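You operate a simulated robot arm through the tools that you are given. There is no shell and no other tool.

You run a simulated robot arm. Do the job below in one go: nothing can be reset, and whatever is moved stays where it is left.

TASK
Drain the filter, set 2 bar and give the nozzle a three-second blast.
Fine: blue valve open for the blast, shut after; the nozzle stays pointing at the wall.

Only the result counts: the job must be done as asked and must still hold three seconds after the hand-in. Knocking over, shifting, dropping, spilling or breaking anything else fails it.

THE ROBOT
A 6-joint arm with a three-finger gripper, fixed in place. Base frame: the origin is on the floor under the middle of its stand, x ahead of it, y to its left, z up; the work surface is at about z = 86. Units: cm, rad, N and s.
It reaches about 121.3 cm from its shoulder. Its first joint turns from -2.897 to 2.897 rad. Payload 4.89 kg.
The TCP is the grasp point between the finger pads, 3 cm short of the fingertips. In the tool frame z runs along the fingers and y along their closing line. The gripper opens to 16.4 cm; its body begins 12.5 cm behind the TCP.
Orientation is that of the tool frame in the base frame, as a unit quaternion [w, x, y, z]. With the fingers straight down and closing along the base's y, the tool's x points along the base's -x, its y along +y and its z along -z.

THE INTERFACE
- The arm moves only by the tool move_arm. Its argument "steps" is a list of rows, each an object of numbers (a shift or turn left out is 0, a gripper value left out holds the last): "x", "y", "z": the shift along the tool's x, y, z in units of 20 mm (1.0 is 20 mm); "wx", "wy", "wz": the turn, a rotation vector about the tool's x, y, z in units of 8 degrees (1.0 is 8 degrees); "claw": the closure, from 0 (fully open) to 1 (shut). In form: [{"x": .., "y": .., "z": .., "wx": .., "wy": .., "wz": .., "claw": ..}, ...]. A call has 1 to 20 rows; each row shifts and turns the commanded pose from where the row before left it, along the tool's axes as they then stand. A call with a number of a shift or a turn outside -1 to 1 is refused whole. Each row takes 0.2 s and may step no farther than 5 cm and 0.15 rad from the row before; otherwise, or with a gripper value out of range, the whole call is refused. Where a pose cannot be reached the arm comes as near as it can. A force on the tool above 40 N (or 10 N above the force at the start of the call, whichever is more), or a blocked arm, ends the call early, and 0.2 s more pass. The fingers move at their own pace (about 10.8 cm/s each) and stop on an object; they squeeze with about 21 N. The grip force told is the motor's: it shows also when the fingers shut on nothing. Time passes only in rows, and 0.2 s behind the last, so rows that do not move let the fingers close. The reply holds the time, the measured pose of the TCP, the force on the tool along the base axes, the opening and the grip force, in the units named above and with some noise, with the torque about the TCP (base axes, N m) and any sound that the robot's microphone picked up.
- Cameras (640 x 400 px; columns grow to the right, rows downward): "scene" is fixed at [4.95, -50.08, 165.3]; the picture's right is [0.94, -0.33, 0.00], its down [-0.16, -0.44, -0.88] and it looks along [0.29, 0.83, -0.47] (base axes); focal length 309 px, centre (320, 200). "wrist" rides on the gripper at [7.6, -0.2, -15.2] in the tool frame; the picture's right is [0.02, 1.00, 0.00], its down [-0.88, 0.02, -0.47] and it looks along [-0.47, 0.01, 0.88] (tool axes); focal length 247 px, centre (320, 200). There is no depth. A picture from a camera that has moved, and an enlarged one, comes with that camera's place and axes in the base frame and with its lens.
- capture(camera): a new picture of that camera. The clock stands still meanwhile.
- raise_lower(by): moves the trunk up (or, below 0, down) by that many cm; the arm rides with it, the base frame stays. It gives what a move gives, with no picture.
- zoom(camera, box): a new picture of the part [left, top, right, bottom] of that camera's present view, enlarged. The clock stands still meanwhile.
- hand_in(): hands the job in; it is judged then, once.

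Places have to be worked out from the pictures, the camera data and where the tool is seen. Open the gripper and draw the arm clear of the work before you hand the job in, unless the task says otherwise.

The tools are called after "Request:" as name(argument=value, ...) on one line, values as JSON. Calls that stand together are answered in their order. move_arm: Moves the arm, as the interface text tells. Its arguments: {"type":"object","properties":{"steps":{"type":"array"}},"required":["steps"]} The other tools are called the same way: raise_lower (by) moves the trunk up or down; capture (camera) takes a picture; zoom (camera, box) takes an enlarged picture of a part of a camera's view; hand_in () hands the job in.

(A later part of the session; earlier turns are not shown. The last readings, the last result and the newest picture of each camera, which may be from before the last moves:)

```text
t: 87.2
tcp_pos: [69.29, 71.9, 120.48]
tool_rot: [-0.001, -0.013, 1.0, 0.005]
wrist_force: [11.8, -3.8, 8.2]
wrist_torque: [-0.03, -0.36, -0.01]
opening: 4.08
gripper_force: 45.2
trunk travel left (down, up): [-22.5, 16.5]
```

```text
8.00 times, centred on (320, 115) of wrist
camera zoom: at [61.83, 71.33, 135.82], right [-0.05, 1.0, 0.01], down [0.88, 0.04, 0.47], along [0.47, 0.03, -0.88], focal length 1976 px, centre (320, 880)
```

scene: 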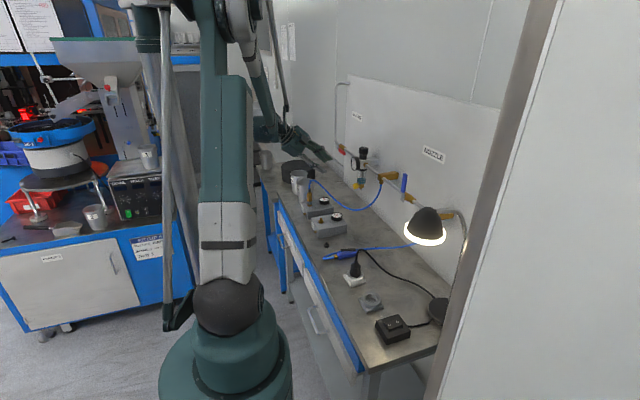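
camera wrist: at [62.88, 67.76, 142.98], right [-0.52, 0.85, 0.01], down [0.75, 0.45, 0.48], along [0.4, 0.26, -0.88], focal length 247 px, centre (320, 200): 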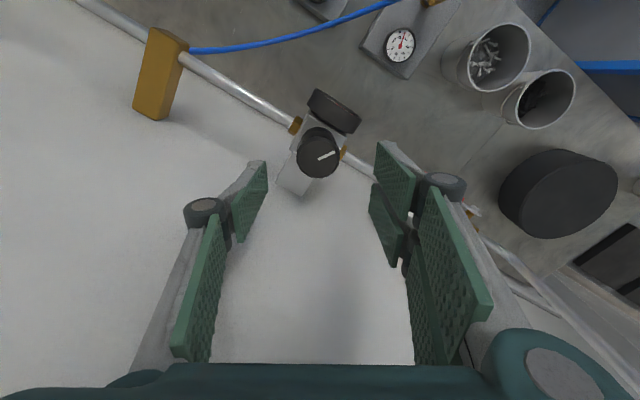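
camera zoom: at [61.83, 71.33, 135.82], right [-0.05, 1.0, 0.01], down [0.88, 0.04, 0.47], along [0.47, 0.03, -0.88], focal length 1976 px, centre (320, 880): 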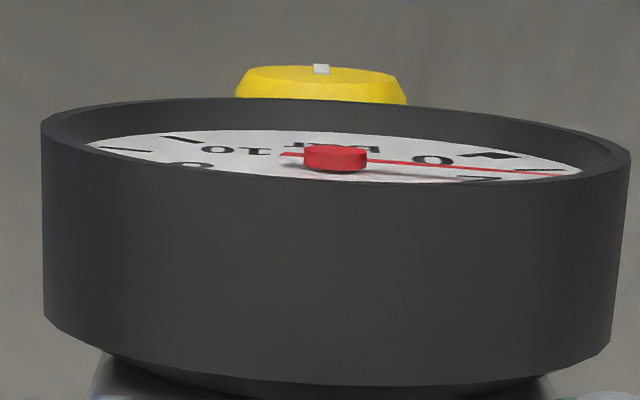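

The reading is settled at about 2 bar. I'll release, lift, and back away to view the dial from the front.

Request:
move_arm(steps=[{"claw": 0.5}, {"claw": 0.5}, {"claw": 0.5}, {"z": -0.6}, {"z": -1}, {"z": -1}, {"z": -1}, {"x": 1}, {"x": 1}, {"x": 1}, {"x": 1}, {"x": 1}, {"x": 1}, {"x": 1}, {"x": 1}])

Request:
move_arm(steps=[{"x": 1}, {"x": 1}, {"x": 1}, {"wy": -1}, {"wy": -1}, {"wy": -1}, {"wy": -1}, {"wy": -1}, {"wy": -1}])

Request:
capture(camera="wrist")

```text
t: 90.4
tcp_pos: [53.39, 71.52, 127.84]
tool_rot: [-0.001, -0.014, 1.0, 0.006]
wrist_force: [0.9, 0.3, -0.4]
wrist_torque: [-0.01, 0.11, 0.01]
opening: 8.22
gripper_force: 0.0
trunk travel left (down, up): [-22.5, 16.5]
```

```text
t: 92.4
tcp_pos: [47.64, 71.06, 127.68]
tool_rot: [0.407, -0.009, 0.914, 0.01]
wrist_force: [1.3, -0.8, -0.3]
wrist_torque: [0.07, 0.07, 0.1]
opening: 8.19
gripper_force: 0.0
trunk travel left (down, up): [-22.5, 16.5]
```

```text
taken
camera wrist: at [31.3, 70.42, 132.25], right [-0.04, 1.0, -0.01], down [0.24, 0.01, 0.97], along [0.97, 0.03, -0.24], focal length 247 px, centre (320, 200)
```

wrist: 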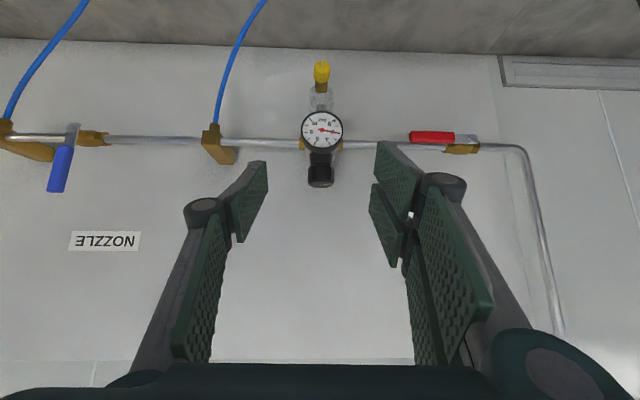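

Request:
zoom(camera="wrist", box=[302, 118, 342, 143])

Request:
zoom(camera="wrist", box=[0, 110, 130, 200])

Request:
zoom(camera="scene", box=[354, 158, 364, 174])

```text
16.00 times, centred on (322, 130) of wrist
camera zoom: at [31.3, 70.42, 132.25], right [-0.04, 1.0, -0.01], down [0.24, 0.01, 0.97], along [0.97, 0.03, -0.24], focal length 3952 px, centre (288, 1312)
```

zoom: 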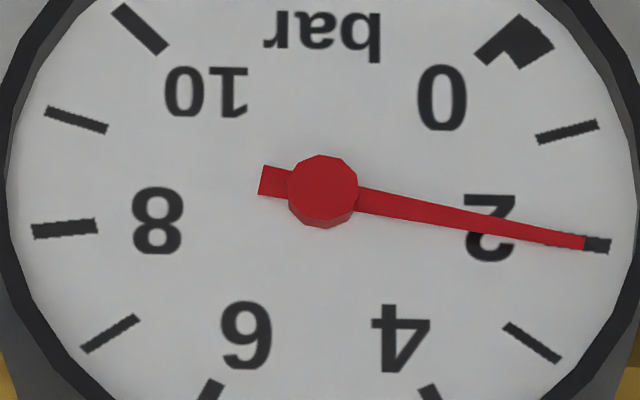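

```text
4.44 times, centred on (65, 155) of wrist
camera zoom: at [31.3, 70.42, 132.25], right [-0.04, 1.0, -0.01], down [0.24, 0.01, 0.97], along [0.97, 0.03, -0.24], focal length 1098 px, centre (1453, 400)
```

zoom: 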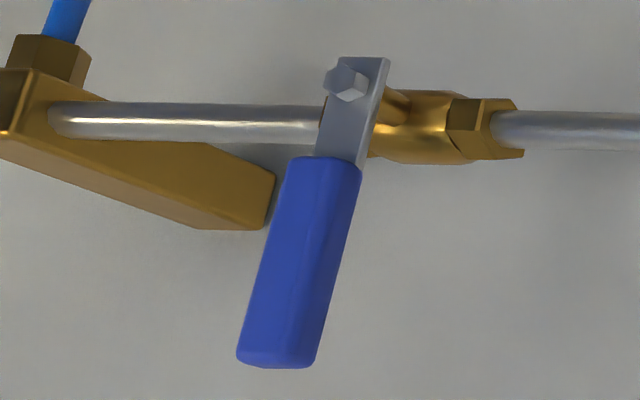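

```text
16.00 times, centred on (359, 166) of scene
camera zoom: at [4.95, -50.08, 165.3], right [0.94, -0.33, 0.0], down [-0.16, -0.44, -0.88], along [0.29, 0.83, -0.47], focal length 4938 px, centre (-304, 744)
```

zoom: 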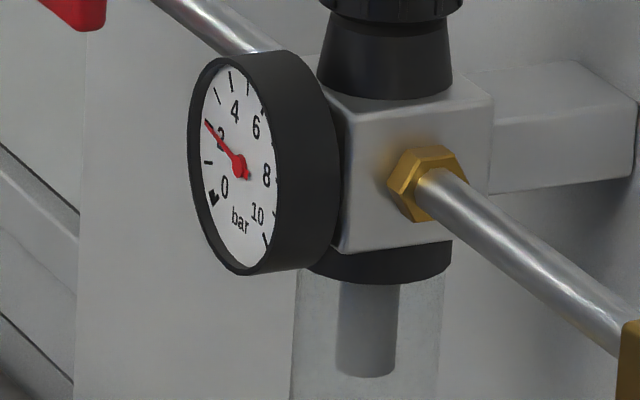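

The needle sits exactly on the 2 bar tick. Next is the blue valve: pivot about [66.0, 34.3, 112.9], handle top about [66.2, 34.4, 122.6]. Like the red one, it should open by swinging down toward −y. I'll roll the wrist to the flipped orientation here, which has roll range for that swing, and then move across.

Request:
move_arm(steps=[{"wz": -1}, {"wz": -1}, {"wz": -1}, {"wz": -1}, {"wz": -1}, {"wz": -1}, {"wz": -1}, {"wz": -1}, {"wz": -1}, {"wz": -1}, {"wz": -1}, {"wz": -1}, {"wz": -1}, {"wz": -1}, {"wz": -1}, {"wz": -1}, {"wz": -1}, {"wz": -1}, {"wz": -1}, {"wz": -1}])

Request:
move_arm(steps=[{"wz": -1}, {"wz": -1}, {"wz": -0.5}, {"y": 1}, {"y": 1}, {"y": 1}, {"y": 1}, {"y": 1}, {"y": 1}, {"y": 1}, {"y": 1}, {"y": 1}, {"y": 1}, {"y": 1}, {"y": 1}, {"y": 1}, {"y": 1}, {"y": 1}, {"y": 1}, {"y": 1}])

Request:
capture(camera="wrist")

Request:
capture(camera="scene")

```text
t: 96.6
tcp_pos: [47.39, 71.46, 127.76]
tool_rot: [-0.08, 0.902, -0.147, 0.398]
wrist_force: [-0.8, 0.2, -0.9]
wrist_torque: [0.0, 0.02, 0.01]
opening: 8.21
gripper_force: 0.1
trunk travel left (down, up): [-22.5, 16.5]
```

```text
t: 100.8
tcp_pos: [48.27, 37.5, 127.18]
tool_rot: [-0.01, 0.914, 0.011, 0.406]
wrist_force: [0.1, 0.6, -0.7]
wrist_torque: [-0.07, 0.02, -0.07]
opening: 8.21
gripper_force: 0.1
trunk travel left (down, up): [-22.5, 16.5]
```

```text
taken
camera wrist: at [42.16, 37.12, 143.11], right [0.04, -1.0, 0.01], down [-0.94, -0.04, -0.34], along [0.34, 0.01, -0.94], focal length 247 px, centre (320, 200)
```

wrist: 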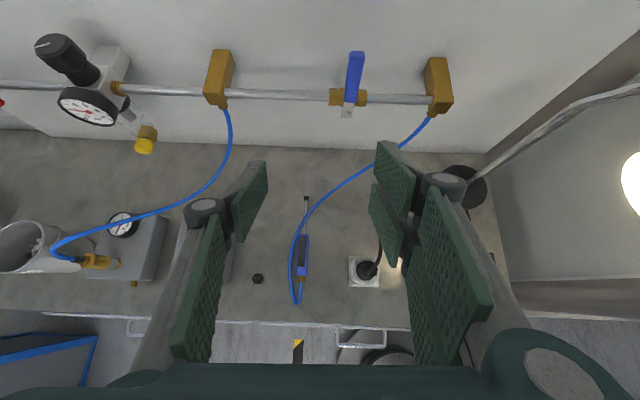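

```text
taken
```

scene: 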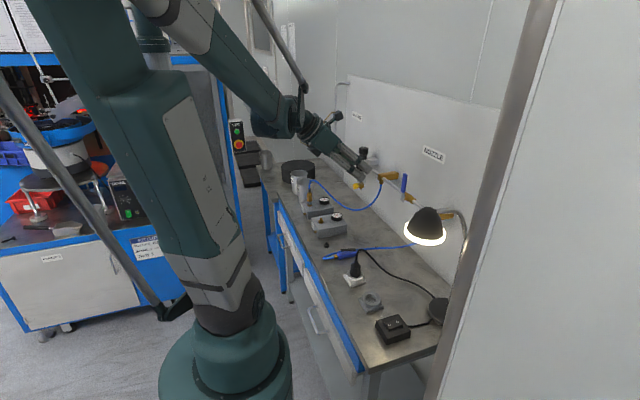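

Good view: the blue handle stands up and the lamp is well to the right (y ≈ 2). I'll pitch nearly level, narrow the fingers to about 5 cm, and move to a pre-approach about 8 cm in front of the handle.

Request:
move_arm(steps=[{"wy": 0.92}, {"wy": 0.92}, {"wy": 0.92}, {"wy": 0.92}, {"wy": 0.92, "claw": 0.68}, {"x": -0.89, "y": 0.4, "z": 0.92}, {"x": -0.89, "y": 0.4, "z": 0.92}, {"x": -0.89, "y": 0.4, "z": 0.92}, {"x": -0.89, "y": 0.4, "z": 0.92}])

Request:
capture(camera="wrist")

Request:
capture(camera="scene")

```text
t: 102.8
tcp_pos: [54.9, 34.17, 119.72]
tool_rot: [-0.012, 0.74, 0.006, 0.673]
wrist_force: [-0.4, -1.0, 1.5]
wrist_torque: [0.01, 0.03, 0.04]
opening: 5.26
gripper_force: 0.2
trunk travel left (down, up): [-22.5, 16.5]
```

```text
taken
camera wrist: at [40.46, 33.84, 128.79], right [0.03, -1.0, 0.01], down [-0.55, -0.03, -0.83], along [0.83, 0.02, -0.55], focal length 247 px, centre (320, 200)
```

wrist: 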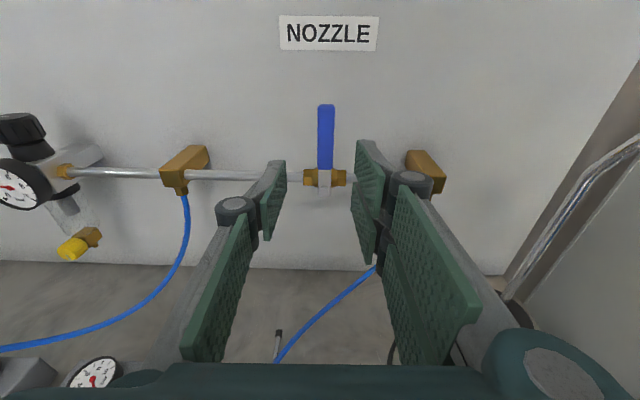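

```text
taken
```

scene: 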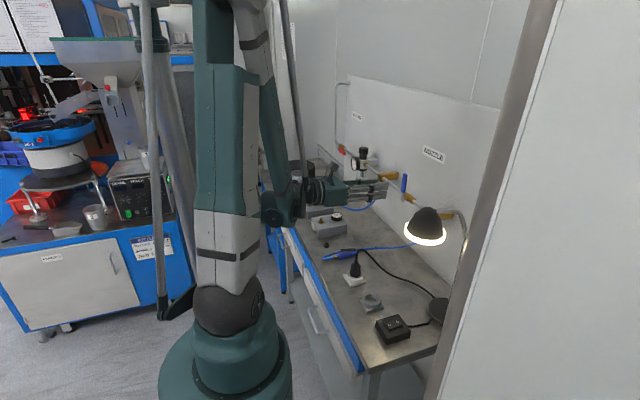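

Request:
zoom(camera="wrist", box=[280, 90, 370, 210])

Request:
zoom(camera="scene", box=[360, 150, 440, 220])

```text
3.33 times, centred on (325, 150) of wrist
camera zoom: at [40.46, 33.84, 128.79], right [0.03, -1.0, 0.01], down [-0.55, -0.03, -0.83], along [0.83, 0.02, -0.55], focal length 823 px, centre (303, 367)
```

zoom: 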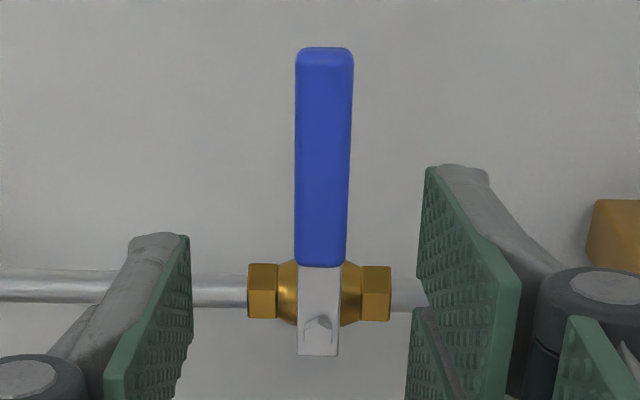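

```text
5.71 times, centred on (400, 185) of scene
camera zoom: at [4.95, -50.08, 165.3], right [0.94, -0.33, 0.0], down [-0.16, -0.44, -0.88], along [0.29, 0.83, -0.47], focal length 1763 px, centre (-137, 286)
```

zoom: 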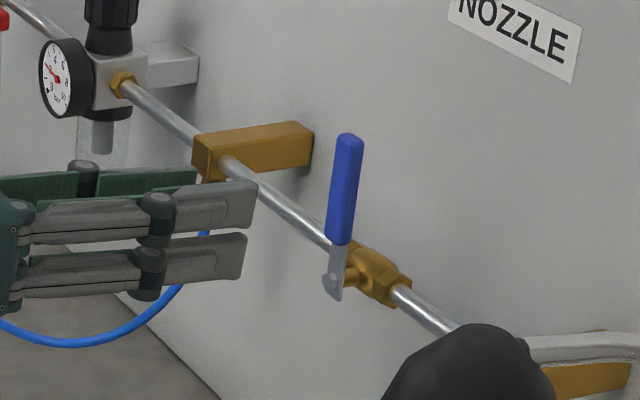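

The handle pivot is near [66.0, 33.85, 113.7] and the grip runs up to z = 123. I'll move in so the open fingers straddle the grip about 6 cm above the pivot, with tips short of the pipe plane, then narrow them loosely around it.

Request:
move_arm(steps=[{"x": 0.11, "y": 0.05, "z": 0.95}, {"x": 0.11, "y": 0.05, "z": 0.95}, {"x": 0.11, "y": 0.05, "z": 0.9}, {"x": 0.11, "y": 0.05, "z": 0.8}, {"x": 0.08, "y": 0.04, "z": 0.6}, {"x": 0.07, "y": 0.04, "z": 0.55}, {"claw": 0.82}, {"claw": 0.82}])

Request:
capture(camera="wrist")

Request:
zoom(camera="scene", box=[360, 150, 440, 220])

```text
t: 104.6
tcp_pos: [64.72, 34.14, 119.91]
tool_rot: [-0.013, 0.738, 0.007, 0.674]
wrist_force: [1.0, 0.0, 0.2]
wrist_torque: [0.0, -0.02, 0.02]
opening: 3.0
gripper_force: 0.2
trunk travel left (down, up): [-22.5, 16.5]
```

```text
taken
camera wrist: at [50.21, 33.78, 129.05], right [0.03, -1.0, 0.01], down [-0.55, -0.03, -0.83], along [0.83, 0.02, -0.55], focal length 247 px, centre (320, 200)
```

wrist: 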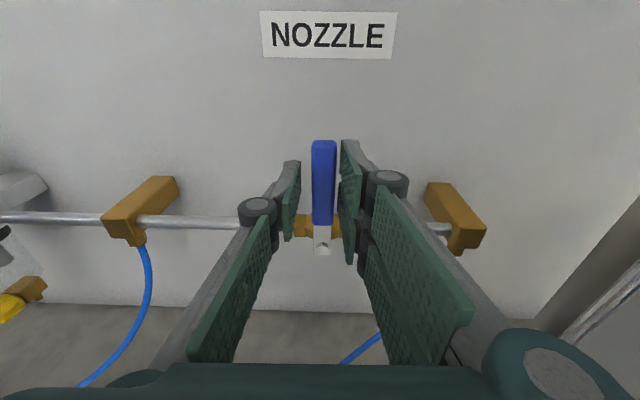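

```text
5.71 times, centred on (400, 185) of scene
camera zoom: at [4.95, -50.08, 165.3], right [0.94, -0.33, 0.0], down [-0.16, -0.44, -0.88], along [0.29, 0.83, -0.47], focal length 1763 px, centre (-137, 286)
```

zoom: 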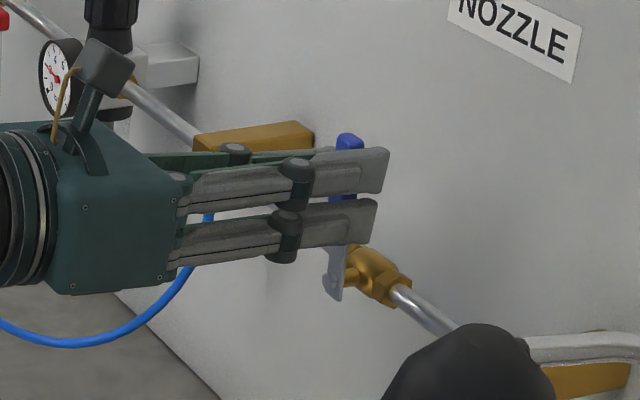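

The handle is centred between the fingers. I'll swing it toward −y on an arc about the pivot, 32° first, then check.

Request:
move_arm(steps=[{"x": -0.029, "y": 0.4175, "wx": 0.094, "wy": 0.025, "wz": 0.99}, {"x": -0.029, "y": 0.4175, "wx": 0.094, "wy": 0.025, "wz": 0.99}, {"x": -0.029, "y": 0.4175, "wx": 0.094, "wy": 0.025, "wz": 0.99}, {"x": -0.029, "y": 0.4175, "wx": 0.094, "wy": 0.025, "wz": 0.99}])

Request:
capture(camera="wrist")

Request:
zoom(camera="scene", box=[360, 150, 440, 220])

```text
t: 105.6
tcp_pos: [64.61, 30.87, 119.07]
tool_rot: [-0.215, 0.707, -0.179, 0.649]
wrist_force: [-0.2, 0.0, -0.3]
wrist_torque: [0.01, -0.01, 0.01]
opening: 2.97
gripper_force: 0.1
trunk travel left (down, up): [-22.5, 16.5]
```

```text
taken
camera wrist: at [50.23, 25.85, 126.55], right [0.03, -0.85, -0.52], down [-0.55, 0.42, -0.72], along [0.83, 0.31, -0.46], focal length 247 px, centre (320, 200)
```

wrist: 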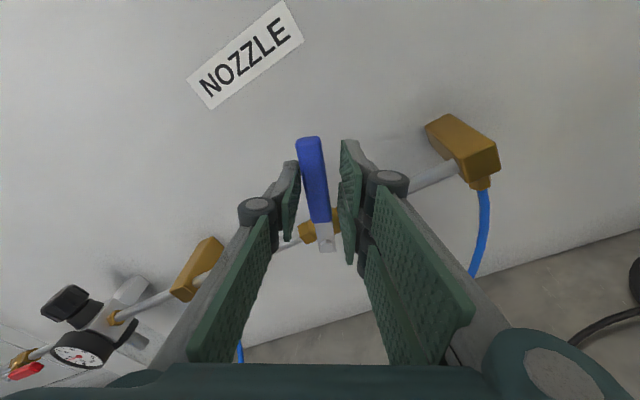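

```text
5.71 times, centred on (400, 185) of scene
camera zoom: at [4.95, -50.08, 165.3], right [0.94, -0.33, 0.0], down [-0.16, -0.44, -0.88], along [0.29, 0.83, -0.47], focal length 1763 px, centre (-137, 286)
```

zoom: 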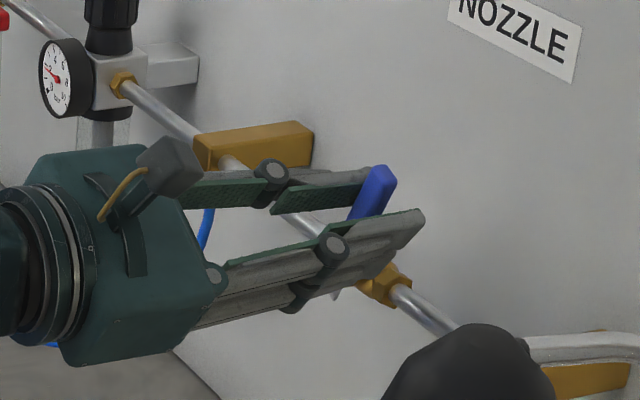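

The handle is following smoothly with almost no force. I'll continue the swing another 48°.

Request:
move_arm(steps=[{"x": -0.029, "y": 0.4175, "wx": 0.094, "wy": 0.025, "wz": 0.99}, {"x": -0.029, "y": 0.4175, "wx": 0.094, "wy": 0.025, "wz": 0.99}, {"x": -0.029, "y": 0.4175, "wx": 0.094, "wy": 0.025, "wz": 0.99}, {"x": -0.029, "y": 0.4175, "wx": 0.094, "wy": 0.025, "wz": 0.99}, {"x": -0.029, "y": 0.4175, "wx": 0.094, "wy": 0.025, "wz": 0.99}, {"x": -0.029, "y": 0.4175, "wx": 0.094, "wy": 0.025, "wz": 0.99}])

Request:
capture(camera="wrist")

Request:
zoom(camera="scene", box=[360, 150, 440, 220])

```text
t: 106.8
tcp_pos: [65.86, 28.81, 120.17]
tool_rot: [-0.432, 0.598, -0.384, 0.556]
wrist_force: [-2.5, -27.1, -1.9]
wrist_torque: [-2.0, 0.16, -0.9]
opening: 4.69
gripper_force: 45.7
out of reach, approached as far as the arm can: row 2, 3, 4, 5, 6
trunk travel left (down, up): [-22.5, 16.5]
stopped in row 6: the force on the tool passed its limit at 50 N (the readings are from after the stop); the commanded pose is now the measured one
```

```text
taken
camera wrist: at [51.4, 20.19, 123.05], right [0.02, -0.35, -0.94], down [-0.55, 0.78, -0.31], along [0.84, 0.52, -0.17], focal length 247 px, centre (320, 200)
```

wrist: 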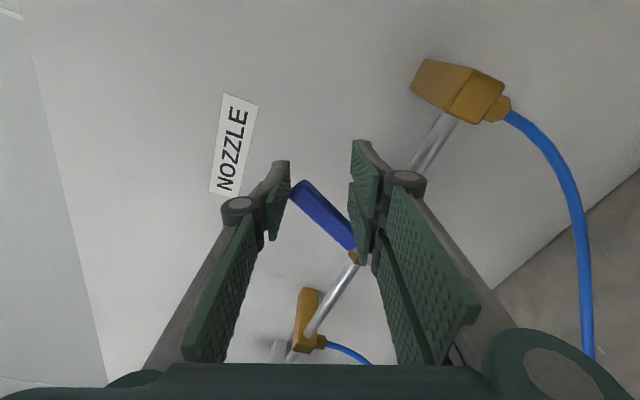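

```text
5.71 times, centred on (400, 185) of scene
camera zoom: at [4.95, -50.08, 165.3], right [0.94, -0.33, 0.0], down [-0.16, -0.44, -0.88], along [0.29, 0.83, -0.47], focal length 1763 px, centre (-137, 286)
```

zoom: 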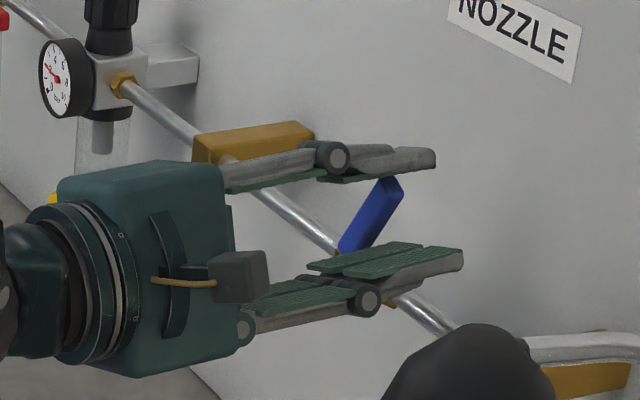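

The arm hit a reach limit: poses below z ≈ 119 with this level tool are refused, so the fingers wedged with the handle at about 45°. I'll ease the fingers open slightly and back straight out, then lower the trunk to bring that range into reach.

Request:
move_arm(steps=[{"claw": 0.66}, {"claw": 0.66}, {"z": -0.5}, {"z": -0.7}, {"z": -1}, {"z": -1}, {"z": -1}, {"z": -1}])

Request:
capture(camera="wrist")

Request:
capture(camera="scene")

```text
t: 108.6
tcp_pos: [55.83, 28.49, 122.18]
tool_rot: [-0.432, 0.599, -0.384, 0.554]
wrist_force: [-0.2, -0.4, 0.2]
wrist_torque: [-0.02, 0.0, 0.03]
opening: 5.57
gripper_force: 0.2
out of reach, approached as far as the arm can: row 4, 5, 6, 8
trunk travel left (down, up): [-22.5, 16.5]
```

```text
taken
camera wrist: at [41.55, 19.9, 125.18], right [0.02, -0.35, -0.94], down [-0.55, 0.78, -0.31], along [0.83, 0.52, -0.18], focal length 247 px, centre (320, 200)
```

wrist: 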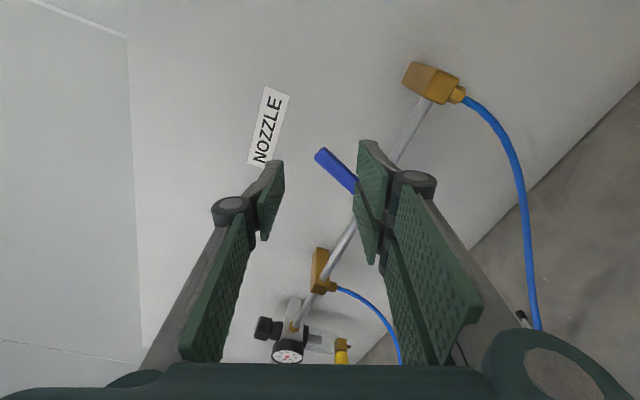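

```text
taken
```

scene: 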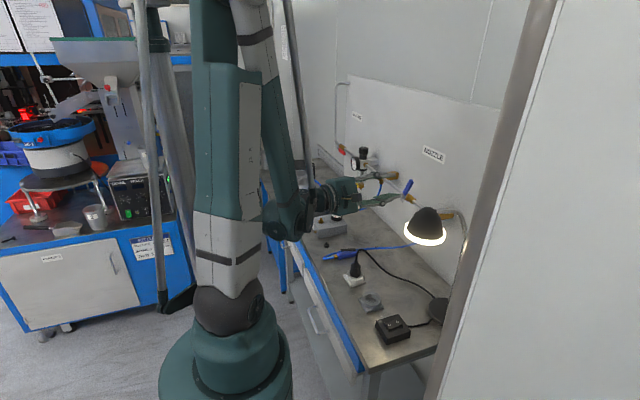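

The arm is folded close to its inner limit. Lowering the trunk by 12 cm raises these poses relative to the shoulder, and the space below the gripper is clear down to about z = 100.

Request:
raise_lower(by=-12)

Request:
capture(camera="wrist")

Request:
capture(camera="scene")

```text
t: 110.1
tcp_pos: [55.96, 28.48, 110.21]
tool_rot: [-0.433, 0.599, -0.382, 0.555]
wrist_force: [0.2, 0.7, -0.2]
wrist_torque: [0.0, 0.02, 0.03]
opening: 5.58
gripper_force: 0.2
trunk travel left (down, up): [-10.5, 28.5]
```

```text
taken
camera wrist: at [41.56, 19.92, 113.2], right [0.02, -0.35, -0.94], down [-0.55, 0.78, -0.31], along [0.83, 0.52, -0.18], focal length 247 px, centre (320, 200)
```

wrist: 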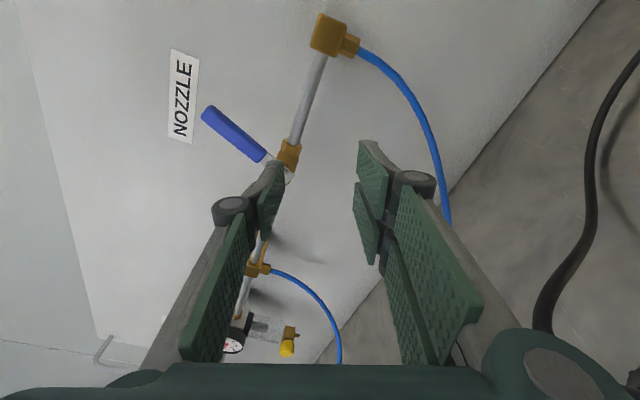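

```text
taken
```

scene: 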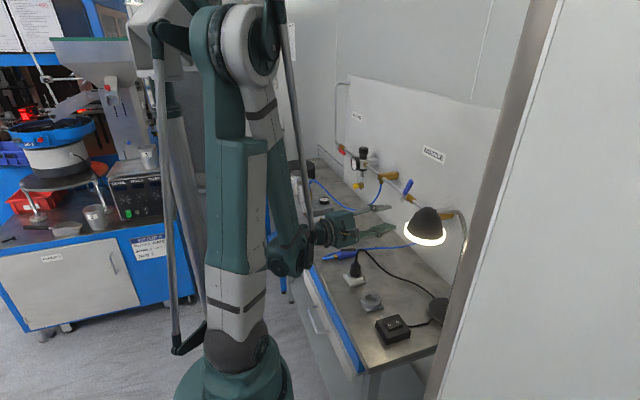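

The trunk is down and the TCP is at z = 110. I'll roll back to 45° to match the half-turned handle, rise to line up with it, and check the picture before going in.

Request:
move_arm(steps=[{"x": 0.3, "y": -0.4, "wx": -0.094, "wy": -0.025, "wz": -0.99}, {"x": 0.4, "y": -0.6, "wx": -0.094, "wy": -0.025, "wz": -0.99}, {"x": 0.5, "y": -0.7, "wx": -0.094, "wy": -0.025, "wz": -0.99}, {"x": 0.6, "y": -0.75, "wx": -0.03, "wy": -0.008, "wz": -0.3}, {"x": 0.6, "y": -0.8}])

Request:
capture(camera="wrist")

```text
t: 111.3
tcp_pos: [56.34, 28.47, 118.08]
tool_rot: [-0.284, 0.683, -0.245, 0.626]
wrist_force: [-0.1, 0.4, 0.1]
wrist_torque: [0.0, 0.0, -0.13]
opening: 5.57
gripper_force: 0.0
trunk travel left (down, up): [-10.5, 28.5]
```

```text
taken
camera wrist: at [41.97, 22.03, 124.66], right [0.02, -0.73, -0.68], down [-0.55, 0.56, -0.62], along [0.83, 0.39, -0.39], focal length 247 px, centre (320, 200)
```

wrist: 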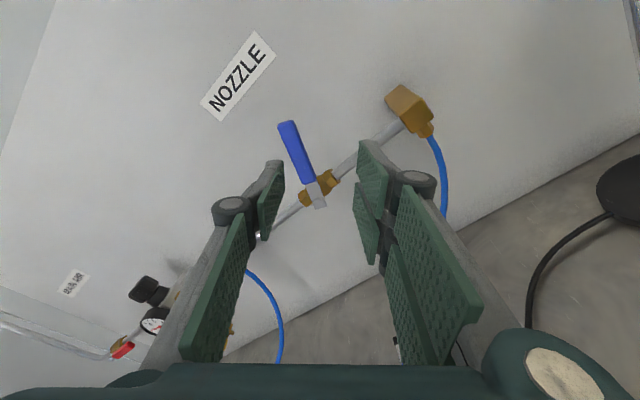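

The handle is actually only about 23° over. I'll roll to match that and then move in around it.

Request:
move_arm(steps=[{"y": -0.5, "wx": -0.094, "wy": -0.025, "wz": -0.99}, {"y": -0.5, "wx": -0.094, "wy": -0.025, "wz": -0.99}, {"y": -0.5, "wx": -0.05, "wy": -0.012, "wz": -0.5}, {"x": 0.08, "z": 0.9}, {"x": 0.08, "z": 0.9}])

Request:
capture(camera="wrist")

```text
t: 112.5
tcp_pos: [59.96, 31.0, 119.88]
tool_rot: [-0.162, 0.722, -0.136, 0.659]
wrist_force: [-0.8, -0.5, -0.4]
wrist_torque: [-0.02, 0.06, 0.09]
opening: 5.6
gripper_force: 0.1
trunk travel left (down, up): [-10.5, 28.5]
```

```text
taken
camera wrist: at [45.53, 27.04, 128.2], right [0.02, -0.92, -0.39], down [-0.55, 0.32, -0.77], along [0.83, 0.23, -0.5], focal length 247 px, centre (320, 200)
```

wrist: 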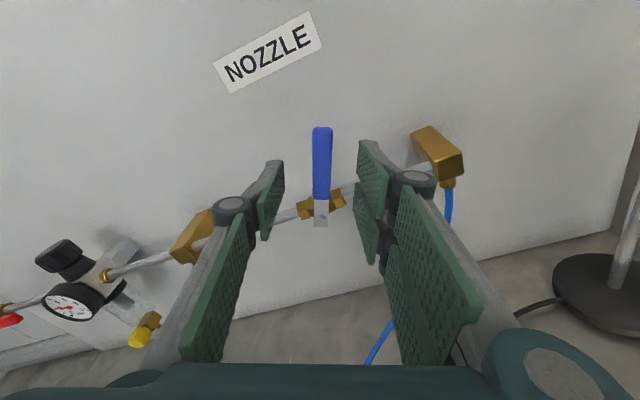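

The handle is aligned and centred in the gripper frame. I'll go in 4.6 cm and narrow the fingers around it.

Request:
move_arm(steps=[{"x": 0.06, "z": 0.8}, {"x": 0.06, "z": 0.8}, {"x": 0.05, "z": 0.7}, {"claw": 0.82}, {"claw": 0.82}])

Request:
capture(camera="wrist")

```text
t: 113.7
tcp_pos: [64.28, 31.13, 120.02]
tool_rot: [-0.163, 0.722, -0.134, 0.659]
wrist_force: [-0.3, -0.5, -0.5]
wrist_torque: [-0.04, -0.02, -0.02]
opening: 2.93
gripper_force: 0.1
trunk travel left (down, up): [-10.5, 28.5]
```

```text
taken
camera wrist: at [49.94, 27.22, 128.25], right [0.02, -0.92, -0.39], down [-0.55, 0.32, -0.77], along [0.83, 0.24, -0.5], focal length 247 px, centre (320, 200)
```

wrist: 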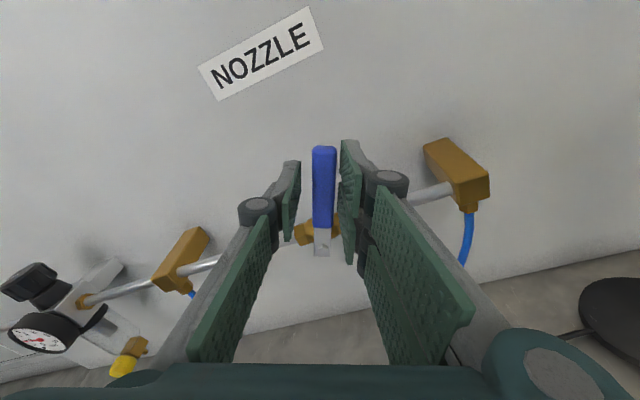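

Now swing again toward −y about the pivot, 32° first with the lowered trunk, and check reach.

Request:
move_arm(steps=[{"x": -0.032, "y": 0.45, "wx": 0.094, "wy": 0.025, "wz": 0.99}, {"x": -0.032, "y": 0.45, "wx": 0.094, "wy": 0.025, "wz": 0.99}, {"x": -0.032, "y": 0.45, "wx": 0.094, "wy": 0.025, "wz": 0.99}, {"x": -0.032, "y": 0.45, "wx": 0.094, "wy": 0.025, "wz": 0.99}])

Request:
capture(camera="wrist")

```text
t: 114.7
tcp_pos: [64.57, 28.44, 117.57]
tool_rot: [-0.355, 0.649, -0.31, 0.598]
wrist_force: [-0.3, 0.4, 0.6]
wrist_torque: [-0.01, 0.03, 0.16]
opening: 2.97
gripper_force: 0.2
trunk travel left (down, up): [-10.5, 28.5]
```

```text
taken
camera wrist: at [50.03, 20.71, 122.59], right [0.02, -0.57, -0.82], down [-0.55, 0.68, -0.49], along [0.83, 0.46, -0.3], focal length 247 px, centre (320, 200)
```

wrist: 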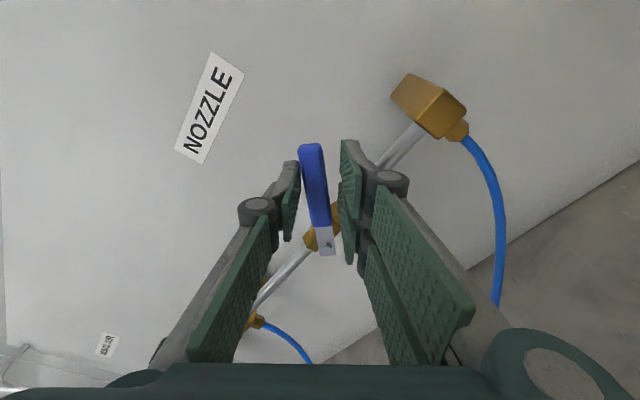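

Reach is fine now and the handle is following. I'll continue toward horizontal.

Request:
move_arm(steps=[{"x": -0.032, "y": 0.45, "wx": 0.094, "wy": 0.025, "wz": 0.99}, {"x": -0.032, "y": 0.45, "wx": 0.094, "wy": 0.025, "wz": 0.99}, {"x": -0.032, "y": 0.45, "wx": 0.094, "wy": 0.025, "wz": 0.99}, {"x": -0.032, "y": 0.45, "wx": 0.094, "wy": 0.025, "wz": 0.99}])

Request:
capture(camera="wrist")

Request:
zoom(camera="scene", box=[360, 150, 440, 220])

```text
t: 115.7
tcp_pos: [64.49, 27.13, 114.07]
tool_rot: [-0.518, 0.526, -0.463, 0.491]
wrist_force: [-0.5, -1.0, 0.2]
wrist_torque: [-0.03, 0.05, 0.05]
opening: 2.95
gripper_force: 0.1
trunk travel left (down, up): [-10.5, 28.5]
```

```text
taken
camera wrist: at [50.09, 18.07, 114.44], right [0.02, -0.05, -1.0], down [-0.55, 0.83, -0.06], along [0.83, 0.55, -0.01], focal length 247 px, centre (320, 200)
```

wrist: 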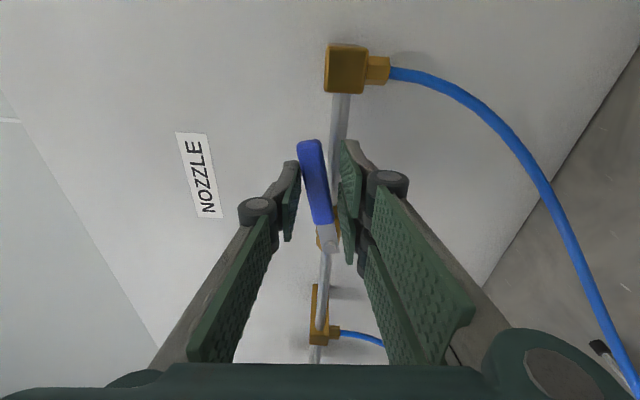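

```text
5.71 times, centred on (400, 185) of scene
camera zoom: at [4.95, -50.08, 165.3], right [0.94, -0.33, 0.0], down [-0.16, -0.44, -0.88], along [0.29, 0.83, -0.47], focal length 1763 px, centre (-137, 286)
```

zoom: 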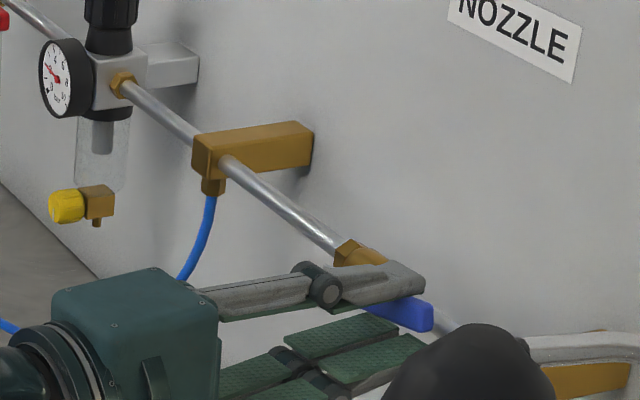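

The handle is at about 77° now. I'll press the upper finger down in small steps until it meets the end stop.

Request:
move_arm(steps=[{"y": 0.25}, {"y": 0.25}, {"y": 0.2}, {"y": 0.15}, {"y": 0.1}])

Request:
capture(camera="wrist")

Request:
zoom(camera="scene", box=[360, 150, 440, 220])

```text
t: 116.9
tcp_pos: [64.59, 27.36, 112.39]
tool_rot: [-0.518, 0.526, -0.463, 0.491]
wrist_force: [-0.2, 2.1, 4.2]
wrist_torque: [0.08, -0.09, 0.0]
opening: 3.15
gripper_force: 1.9
trunk travel left (down, up): [-10.5, 28.5]
```

```text
taken
camera wrist: at [50.14, 18.26, 112.58], right [0.02, -0.06, -1.0], down [-0.55, 0.83, -0.06], along [0.83, 0.55, -0.01], focal length 247 px, centre (320, 200)
```

wrist: 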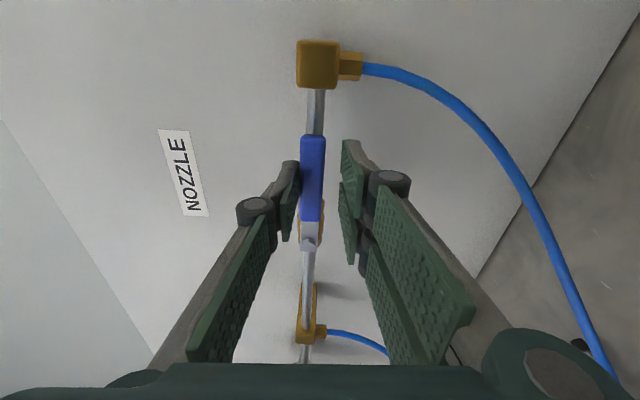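

```text
5.71 times, centred on (400, 185) of scene
camera zoom: at [4.95, -50.08, 165.3], right [0.94, -0.33, 0.0], down [-0.16, -0.44, -0.88], along [0.29, 0.83, -0.47], focal length 1763 px, centre (-137, 286)
```

zoom: 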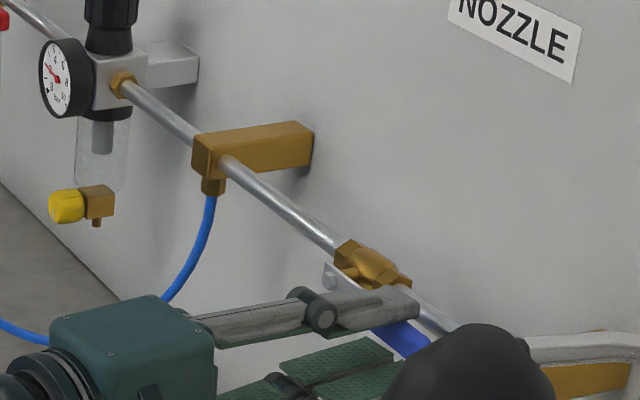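

The blue handle is now parallel to the pipe and against its stop (about 4 N reaction, fingers spread slightly), so the valve is open. No hiss is reported, as expected with the trigger up. I'll unload, back out and unroll.

Request:
move_arm(steps=[{"y": -0.15}, {"z": -0.6}, {"z": -1}, {"z": -1}, {"z": -1}, {"z": -1}, {"wx": -0.094, "wy": -0.025, "wz": -0.99}, {"wx": -0.094, "wy": -0.025, "wz": -0.99}, {"wx": -0.094, "wy": -0.025, "wz": -0.99}, {"wx": -0.094, "wy": -0.025, "wz": -0.99}, {"wx": -0.094, "wy": -0.025, "wz": -0.99}, {"wx": -0.094, "wy": -0.025, "wz": -0.99}, {"wx": -0.094, "wy": -0.025, "wz": -0.99}, {"wx": -0.094, "wy": -0.025, "wz": -0.99}, {"wx": -0.094, "wy": -0.025, "wz": -0.99}, {"wx": -0.094, "wy": -0.025, "wz": -0.99}, {"wx": -0.094, "wy": -0.025, "wz": -0.99}])

Request:
capture(camera="wrist")

Request:
zoom(camera="scene", box=[345, 145, 445, 215])

```text
t: 120.5
tcp_pos: [55.41, 26.52, 112.54]
tool_rot: [-0.011, 0.74, 0.007, 0.672]
wrist_force: [0.6, -0.3, 0.0]
wrist_torque: [0.01, -0.01, 0.02]
opening: 2.93
gripper_force: 0.1
trunk travel left (down, up): [-10.5, 28.5]
```

```text
taken
camera wrist: at [41.07, 26.22, 121.69], right [0.02, -1.0, 0.01], down [-0.56, -0.03, -0.83], along [0.83, 0.01, -0.56], focal length 247 px, centre (320, 200)
```

wrist: 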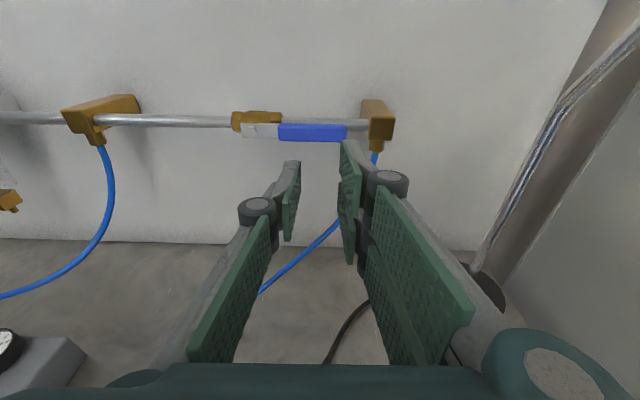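

```text
5.71 times, centred on (395, 180) of scene
camera zoom: at [4.95, -50.08, 165.3], right [0.94, -0.33, 0.0], down [-0.16, -0.44, -0.88], along [0.29, 0.83, -0.47], focal length 1763 px, centre (-109, 314)
```

zoom: 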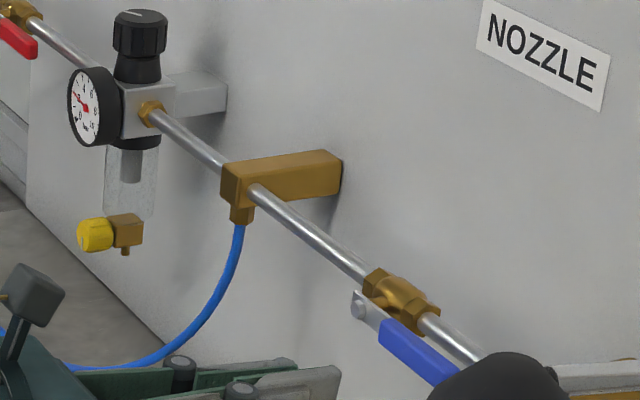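

The blue handle lies along the pipe, so it is open. I'll verify the gauge still reads 2 bar, then move back and up while pitching the tool down toward the gun.

Request:
zoom(camera="scene", box=[354, 158, 364, 174])

Request:
move_arm(steps=[{"x": 0.5, "z": -0.5, "y": -0.7}, {"x": 0.5, "z": -0.5, "y": -0.7}, {"x": 0.5, "z": -0.5, "y": -0.7}, {"x": 0.5, "z": -0.4, "y": -0.7}, {"wy": -0.95, "y": -0.6}, {"wy": -0.95, "y": -0.6}, {"wy": -0.95, "y": -0.6}, {"wy": -0.95, "y": -0.6}, {"wy": -0.95, "y": -0.6}, {"wy": -0.95, "y": -0.5}, {"wy": -0.95, "y": -0.4}, {"wy": -0.95}, {"wy": -0.95}, {"wy": -0.95}, {"wy": -0.95}])

Request:
capture(camera="wrist")

Request:
capture(camera="scene")

```text
16.00 times, centred on (359, 166) of scene
camera zoom: at [4.95, -50.08, 165.3], right [0.94, -0.33, 0.0], down [-0.16, -0.44, -0.88], along [0.29, 0.83, -0.47], focal length 4938 px, centre (-304, 744)
```

zoom: 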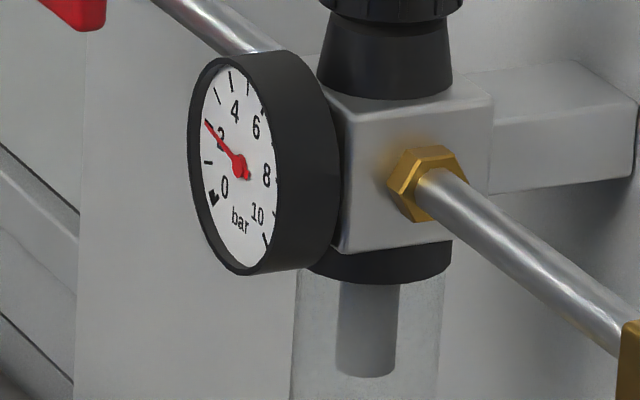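

```text
t: 123.7
tcp_pos: [51.65, 39.71, 116.93]
tool_rot: [-0.005, 1.0, 0.011, 0.007]
wrist_force: [-1.6, -0.8, 0.4]
wrist_torque: [0.14, -0.24, 0.0]
opening: 2.97
gripper_force: 0.0
trunk travel left (down, up): [-10.5, 28.5]
```

```text
taken
camera wrist: at [59.15, 39.81, 132.4], right [0.04, -1.0, -0.01], down [-0.89, -0.04, 0.46], along [-0.46, -0.01, -0.89], focal length 247 px, centre (320, 200)
```

wrist: 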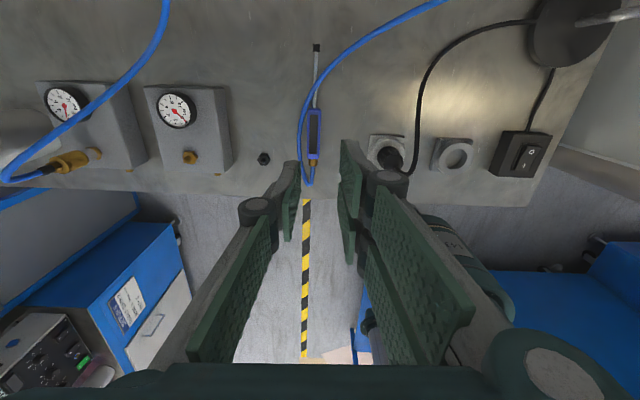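

```text
taken
```

scene: 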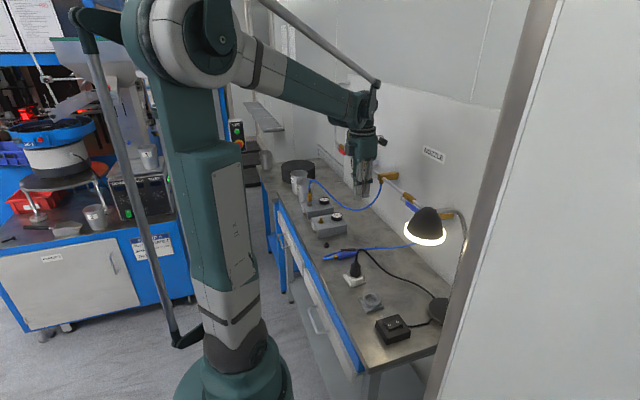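

Tool is vertical above the gun area. I'll zoom in on the gun and paddle to get their exact position and height.

Request:
zoom(camera="wrist", box=[270, 85, 360, 190])

Request:
zoom(camera="scene", box=[318, 240, 358, 268])

```text
3.81 times, centred on (315, 138) of wrist
camera zoom: at [59.15, 39.81, 132.4], right [0.04, -1.0, -0.01], down [-0.89, -0.04, 0.46], along [-0.46, -0.01, -0.89], focal length 941 px, centre (339, 438)
```

zoom: 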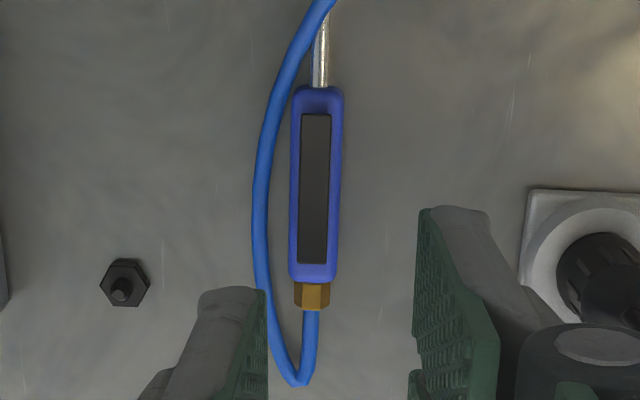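

```text
14.29 times, centred on (338, 254) of scene
camera zoom: at [4.95, -50.08, 165.3], right [0.94, -0.33, 0.0], down [-0.16, -0.44, -0.88], along [0.29, 0.83, -0.47], focal length 4408 px, centre (63, -571)
```

zoom: 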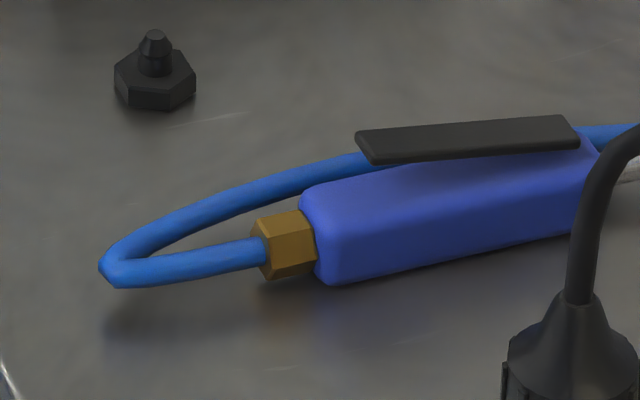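

The paddle runs from about x = 46.2 (rear, top near z ≈ 90) to 52.7, at y ≈ 40.9. I'll shut the fingers and come down to about 3 cm above its rear end.

Request:
move_arm(steps=[{"x": -0.235, "y": -0.05, "z": 0.87, "claw": 1}, {"x": -0.235, "y": -0.05, "z": 0.87}, {"x": -0.235, "y": -0.05, "z": 0.87}, {"x": -0.235, "y": -0.05, "z": 0.87}, {"x": -0.235, "y": -0.05, "z": 0.87}, {"x": -0.235, "y": -0.05, "z": 0.87}, {"x": -0.235, "y": -0.05, "z": 0.87}, {"x": -0.235, "y": -0.05, "z": 0.87}, {"x": -0.235, "y": -0.05, "z": 0.87}, {"x": -0.235, "y": -0.05, "z": 0.87}, {"x": -0.235, "y": -0.05, "z": 0.87}, {"x": -0.235, "y": -0.05, "z": 0.8}])

Request:
capture(camera="wrist")

Request:
zoom(camera="scene", box=[315, 225, 375, 270])

```text
t: 126.3
tcp_pos: [46.48, 40.89, 96.2]
tool_rot: [-0.005, 1.0, 0.01, 0.007]
wrist_force: [-0.3, -0.6, 0.1]
wrist_torque: [0.02, -0.04, 0.03]
opening: 0.0
gripper_force: 20.9
trunk travel left (down, up): [-10.5, 28.5]
```

```text
taken
camera wrist: at [53.96, 40.95, 111.55], right [0.04, -1.0, -0.01], down [-0.89, -0.04, 0.46], along [-0.46, -0.01, -0.89], focal length 247 px, centre (320, 200)
```

wrist: 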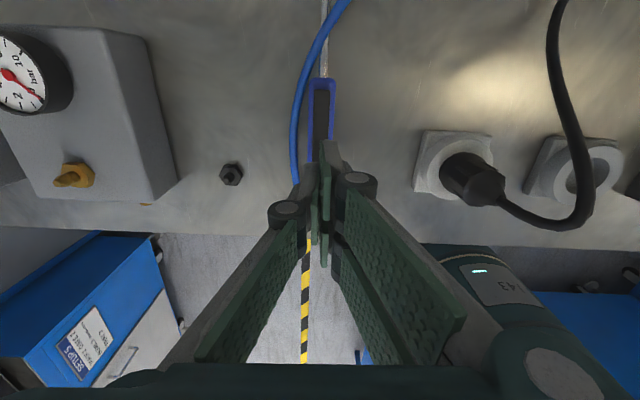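

```text
8.89 times, centred on (345, 248) of scene
camera zoom: at [4.95, -50.08, 165.3], right [0.94, -0.33, 0.0], down [-0.16, -0.44, -0.88], along [0.29, 0.83, -0.47], focal length 2743 px, centre (98, -222)
```

zoom: 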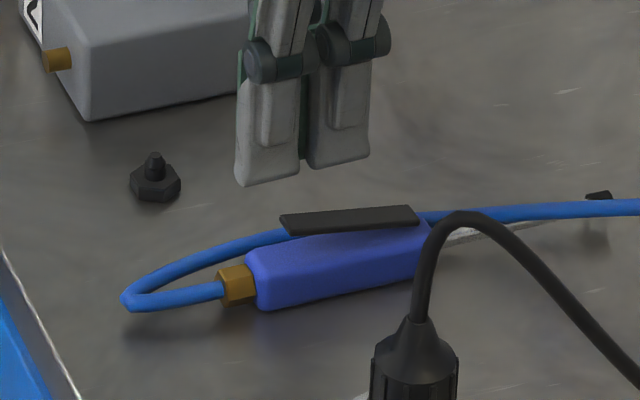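

The fingertips are aligned over the rear of the paddle. I'll descend 2 cm and look again before the actual press.

Request:
move_arm(steps=[{"z": 0.4}, {"z": 0.3}, {"z": 0.3}])

Request:
zoom(camera="scene", box=[320, 235, 360, 265])

Request:
zoom(camera="wrist", box=[280, 60, 370, 220])

```text
t: 127.1
tcp_pos: [46.37, 40.96, 94.0]
tool_rot: [-0.004, 1.0, 0.01, 0.007]
wrist_force: [-0.8, -0.2, 0.4]
wrist_torque: [0.02, -0.02, 0.0]
opening: 0.03
gripper_force: 21.2
trunk travel left (down, up): [-10.5, 28.5]
```

```text
13.33 times, centred on (340, 250) of scene
camera zoom: at [4.95, -50.08, 165.3], right [0.94, -0.33, 0.0], down [-0.16, -0.44, -0.88], along [0.29, 0.83, -0.47], focal length 4115 px, centre (53, -467)
```

zoom: 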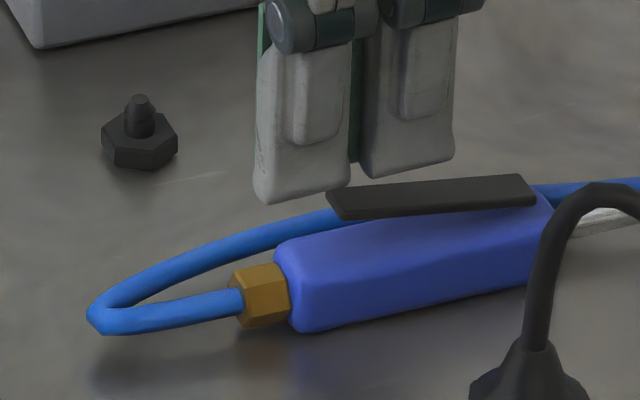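

```text
2.50 times, centred on (325, 140) of wrist
camera zoom: at [53.9, 41.05, 109.42], right [0.04, -1.0, -0.01], down [-0.89, -0.04, 0.46], along [-0.46, -0.01, -0.89], focal length 617 px, centre (308, 350)
```

zoom: 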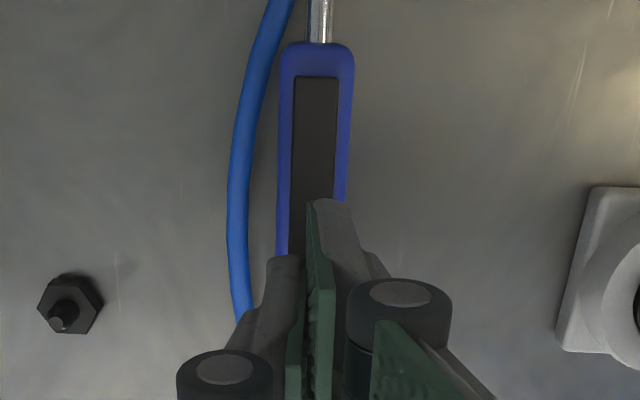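

The tips are about 1 cm above the paddle's raised end, and the nozzle still points at the wall. Now I'll press down 2 cm in two quick rows and read the sound and force; the clock stops between calls.

Request:
move_arm(steps=[{"z": 0.5}, {"z": 0.5}])

Request:
zoom(camera="scene", box=[320, 235, 360, 265])

```text
t: 127.7
tcp_pos: [46.49, 40.93, 92.08]
tool_rot: [-0.005, 1.0, 0.011, 0.006]
wrist_force: [-0.6, 0.1, 2.7]
wrist_torque: [0.08, 0.0, -0.03]
opening: 0.57
gripper_force: 21.8
trunk travel left (down, up): [-10.5, 28.5]
```

```text
13.33 times, centred on (340, 250) of scene
camera zoom: at [4.95, -50.08, 165.3], right [0.94, -0.33, 0.0], down [-0.16, -0.44, -0.88], along [0.29, 0.83, -0.47], focal length 4115 px, centre (53, -467)
```

zoom: 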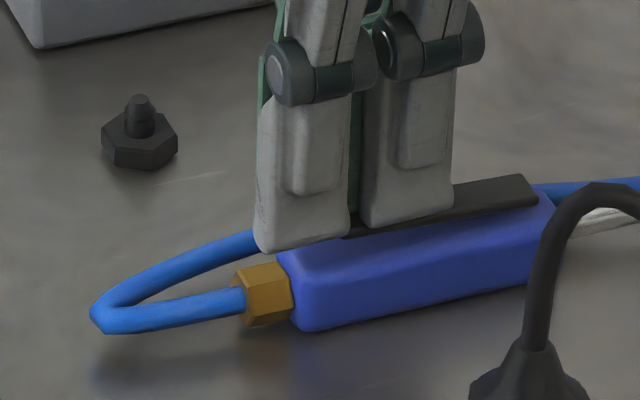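

2.7 N of resistance and the paddle is partly down, but no sound yet. I'll press 0.4 cm deeper.

Request:
move_arm(steps=[{"z": 0.2}])

Request:
zoom(camera="scene", box=[320, 235, 360, 265])

```text
t: 128.1
tcp_pos: [46.43, 40.99, 91.87]
tool_rot: [-0.004, 1.0, 0.01, 0.007]
wrist_force: [-3.5, 0.2, 10.0]
wrist_torque: [0.0, 0.13, -0.02]
opening: 0.6
gripper_force: 21.0
trunk travel left (down, up): [-10.5, 28.5]
```

```text
13.33 times, centred on (340, 250) of scene
camera zoom: at [4.95, -50.08, 165.3], right [0.94, -0.33, 0.0], down [-0.16, -0.44, -0.88], along [0.29, 0.83, -0.47], focal length 4115 px, centre (53, -467)
```

zoom: 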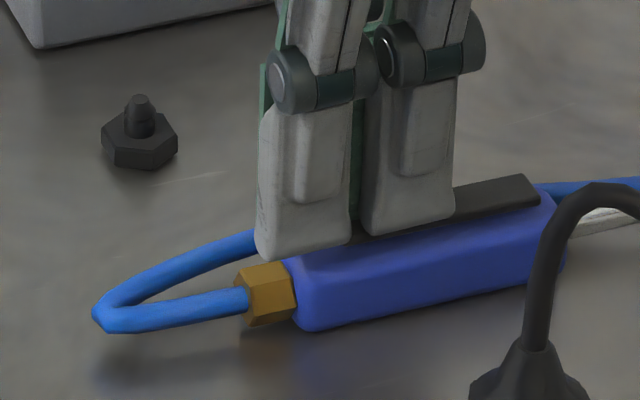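

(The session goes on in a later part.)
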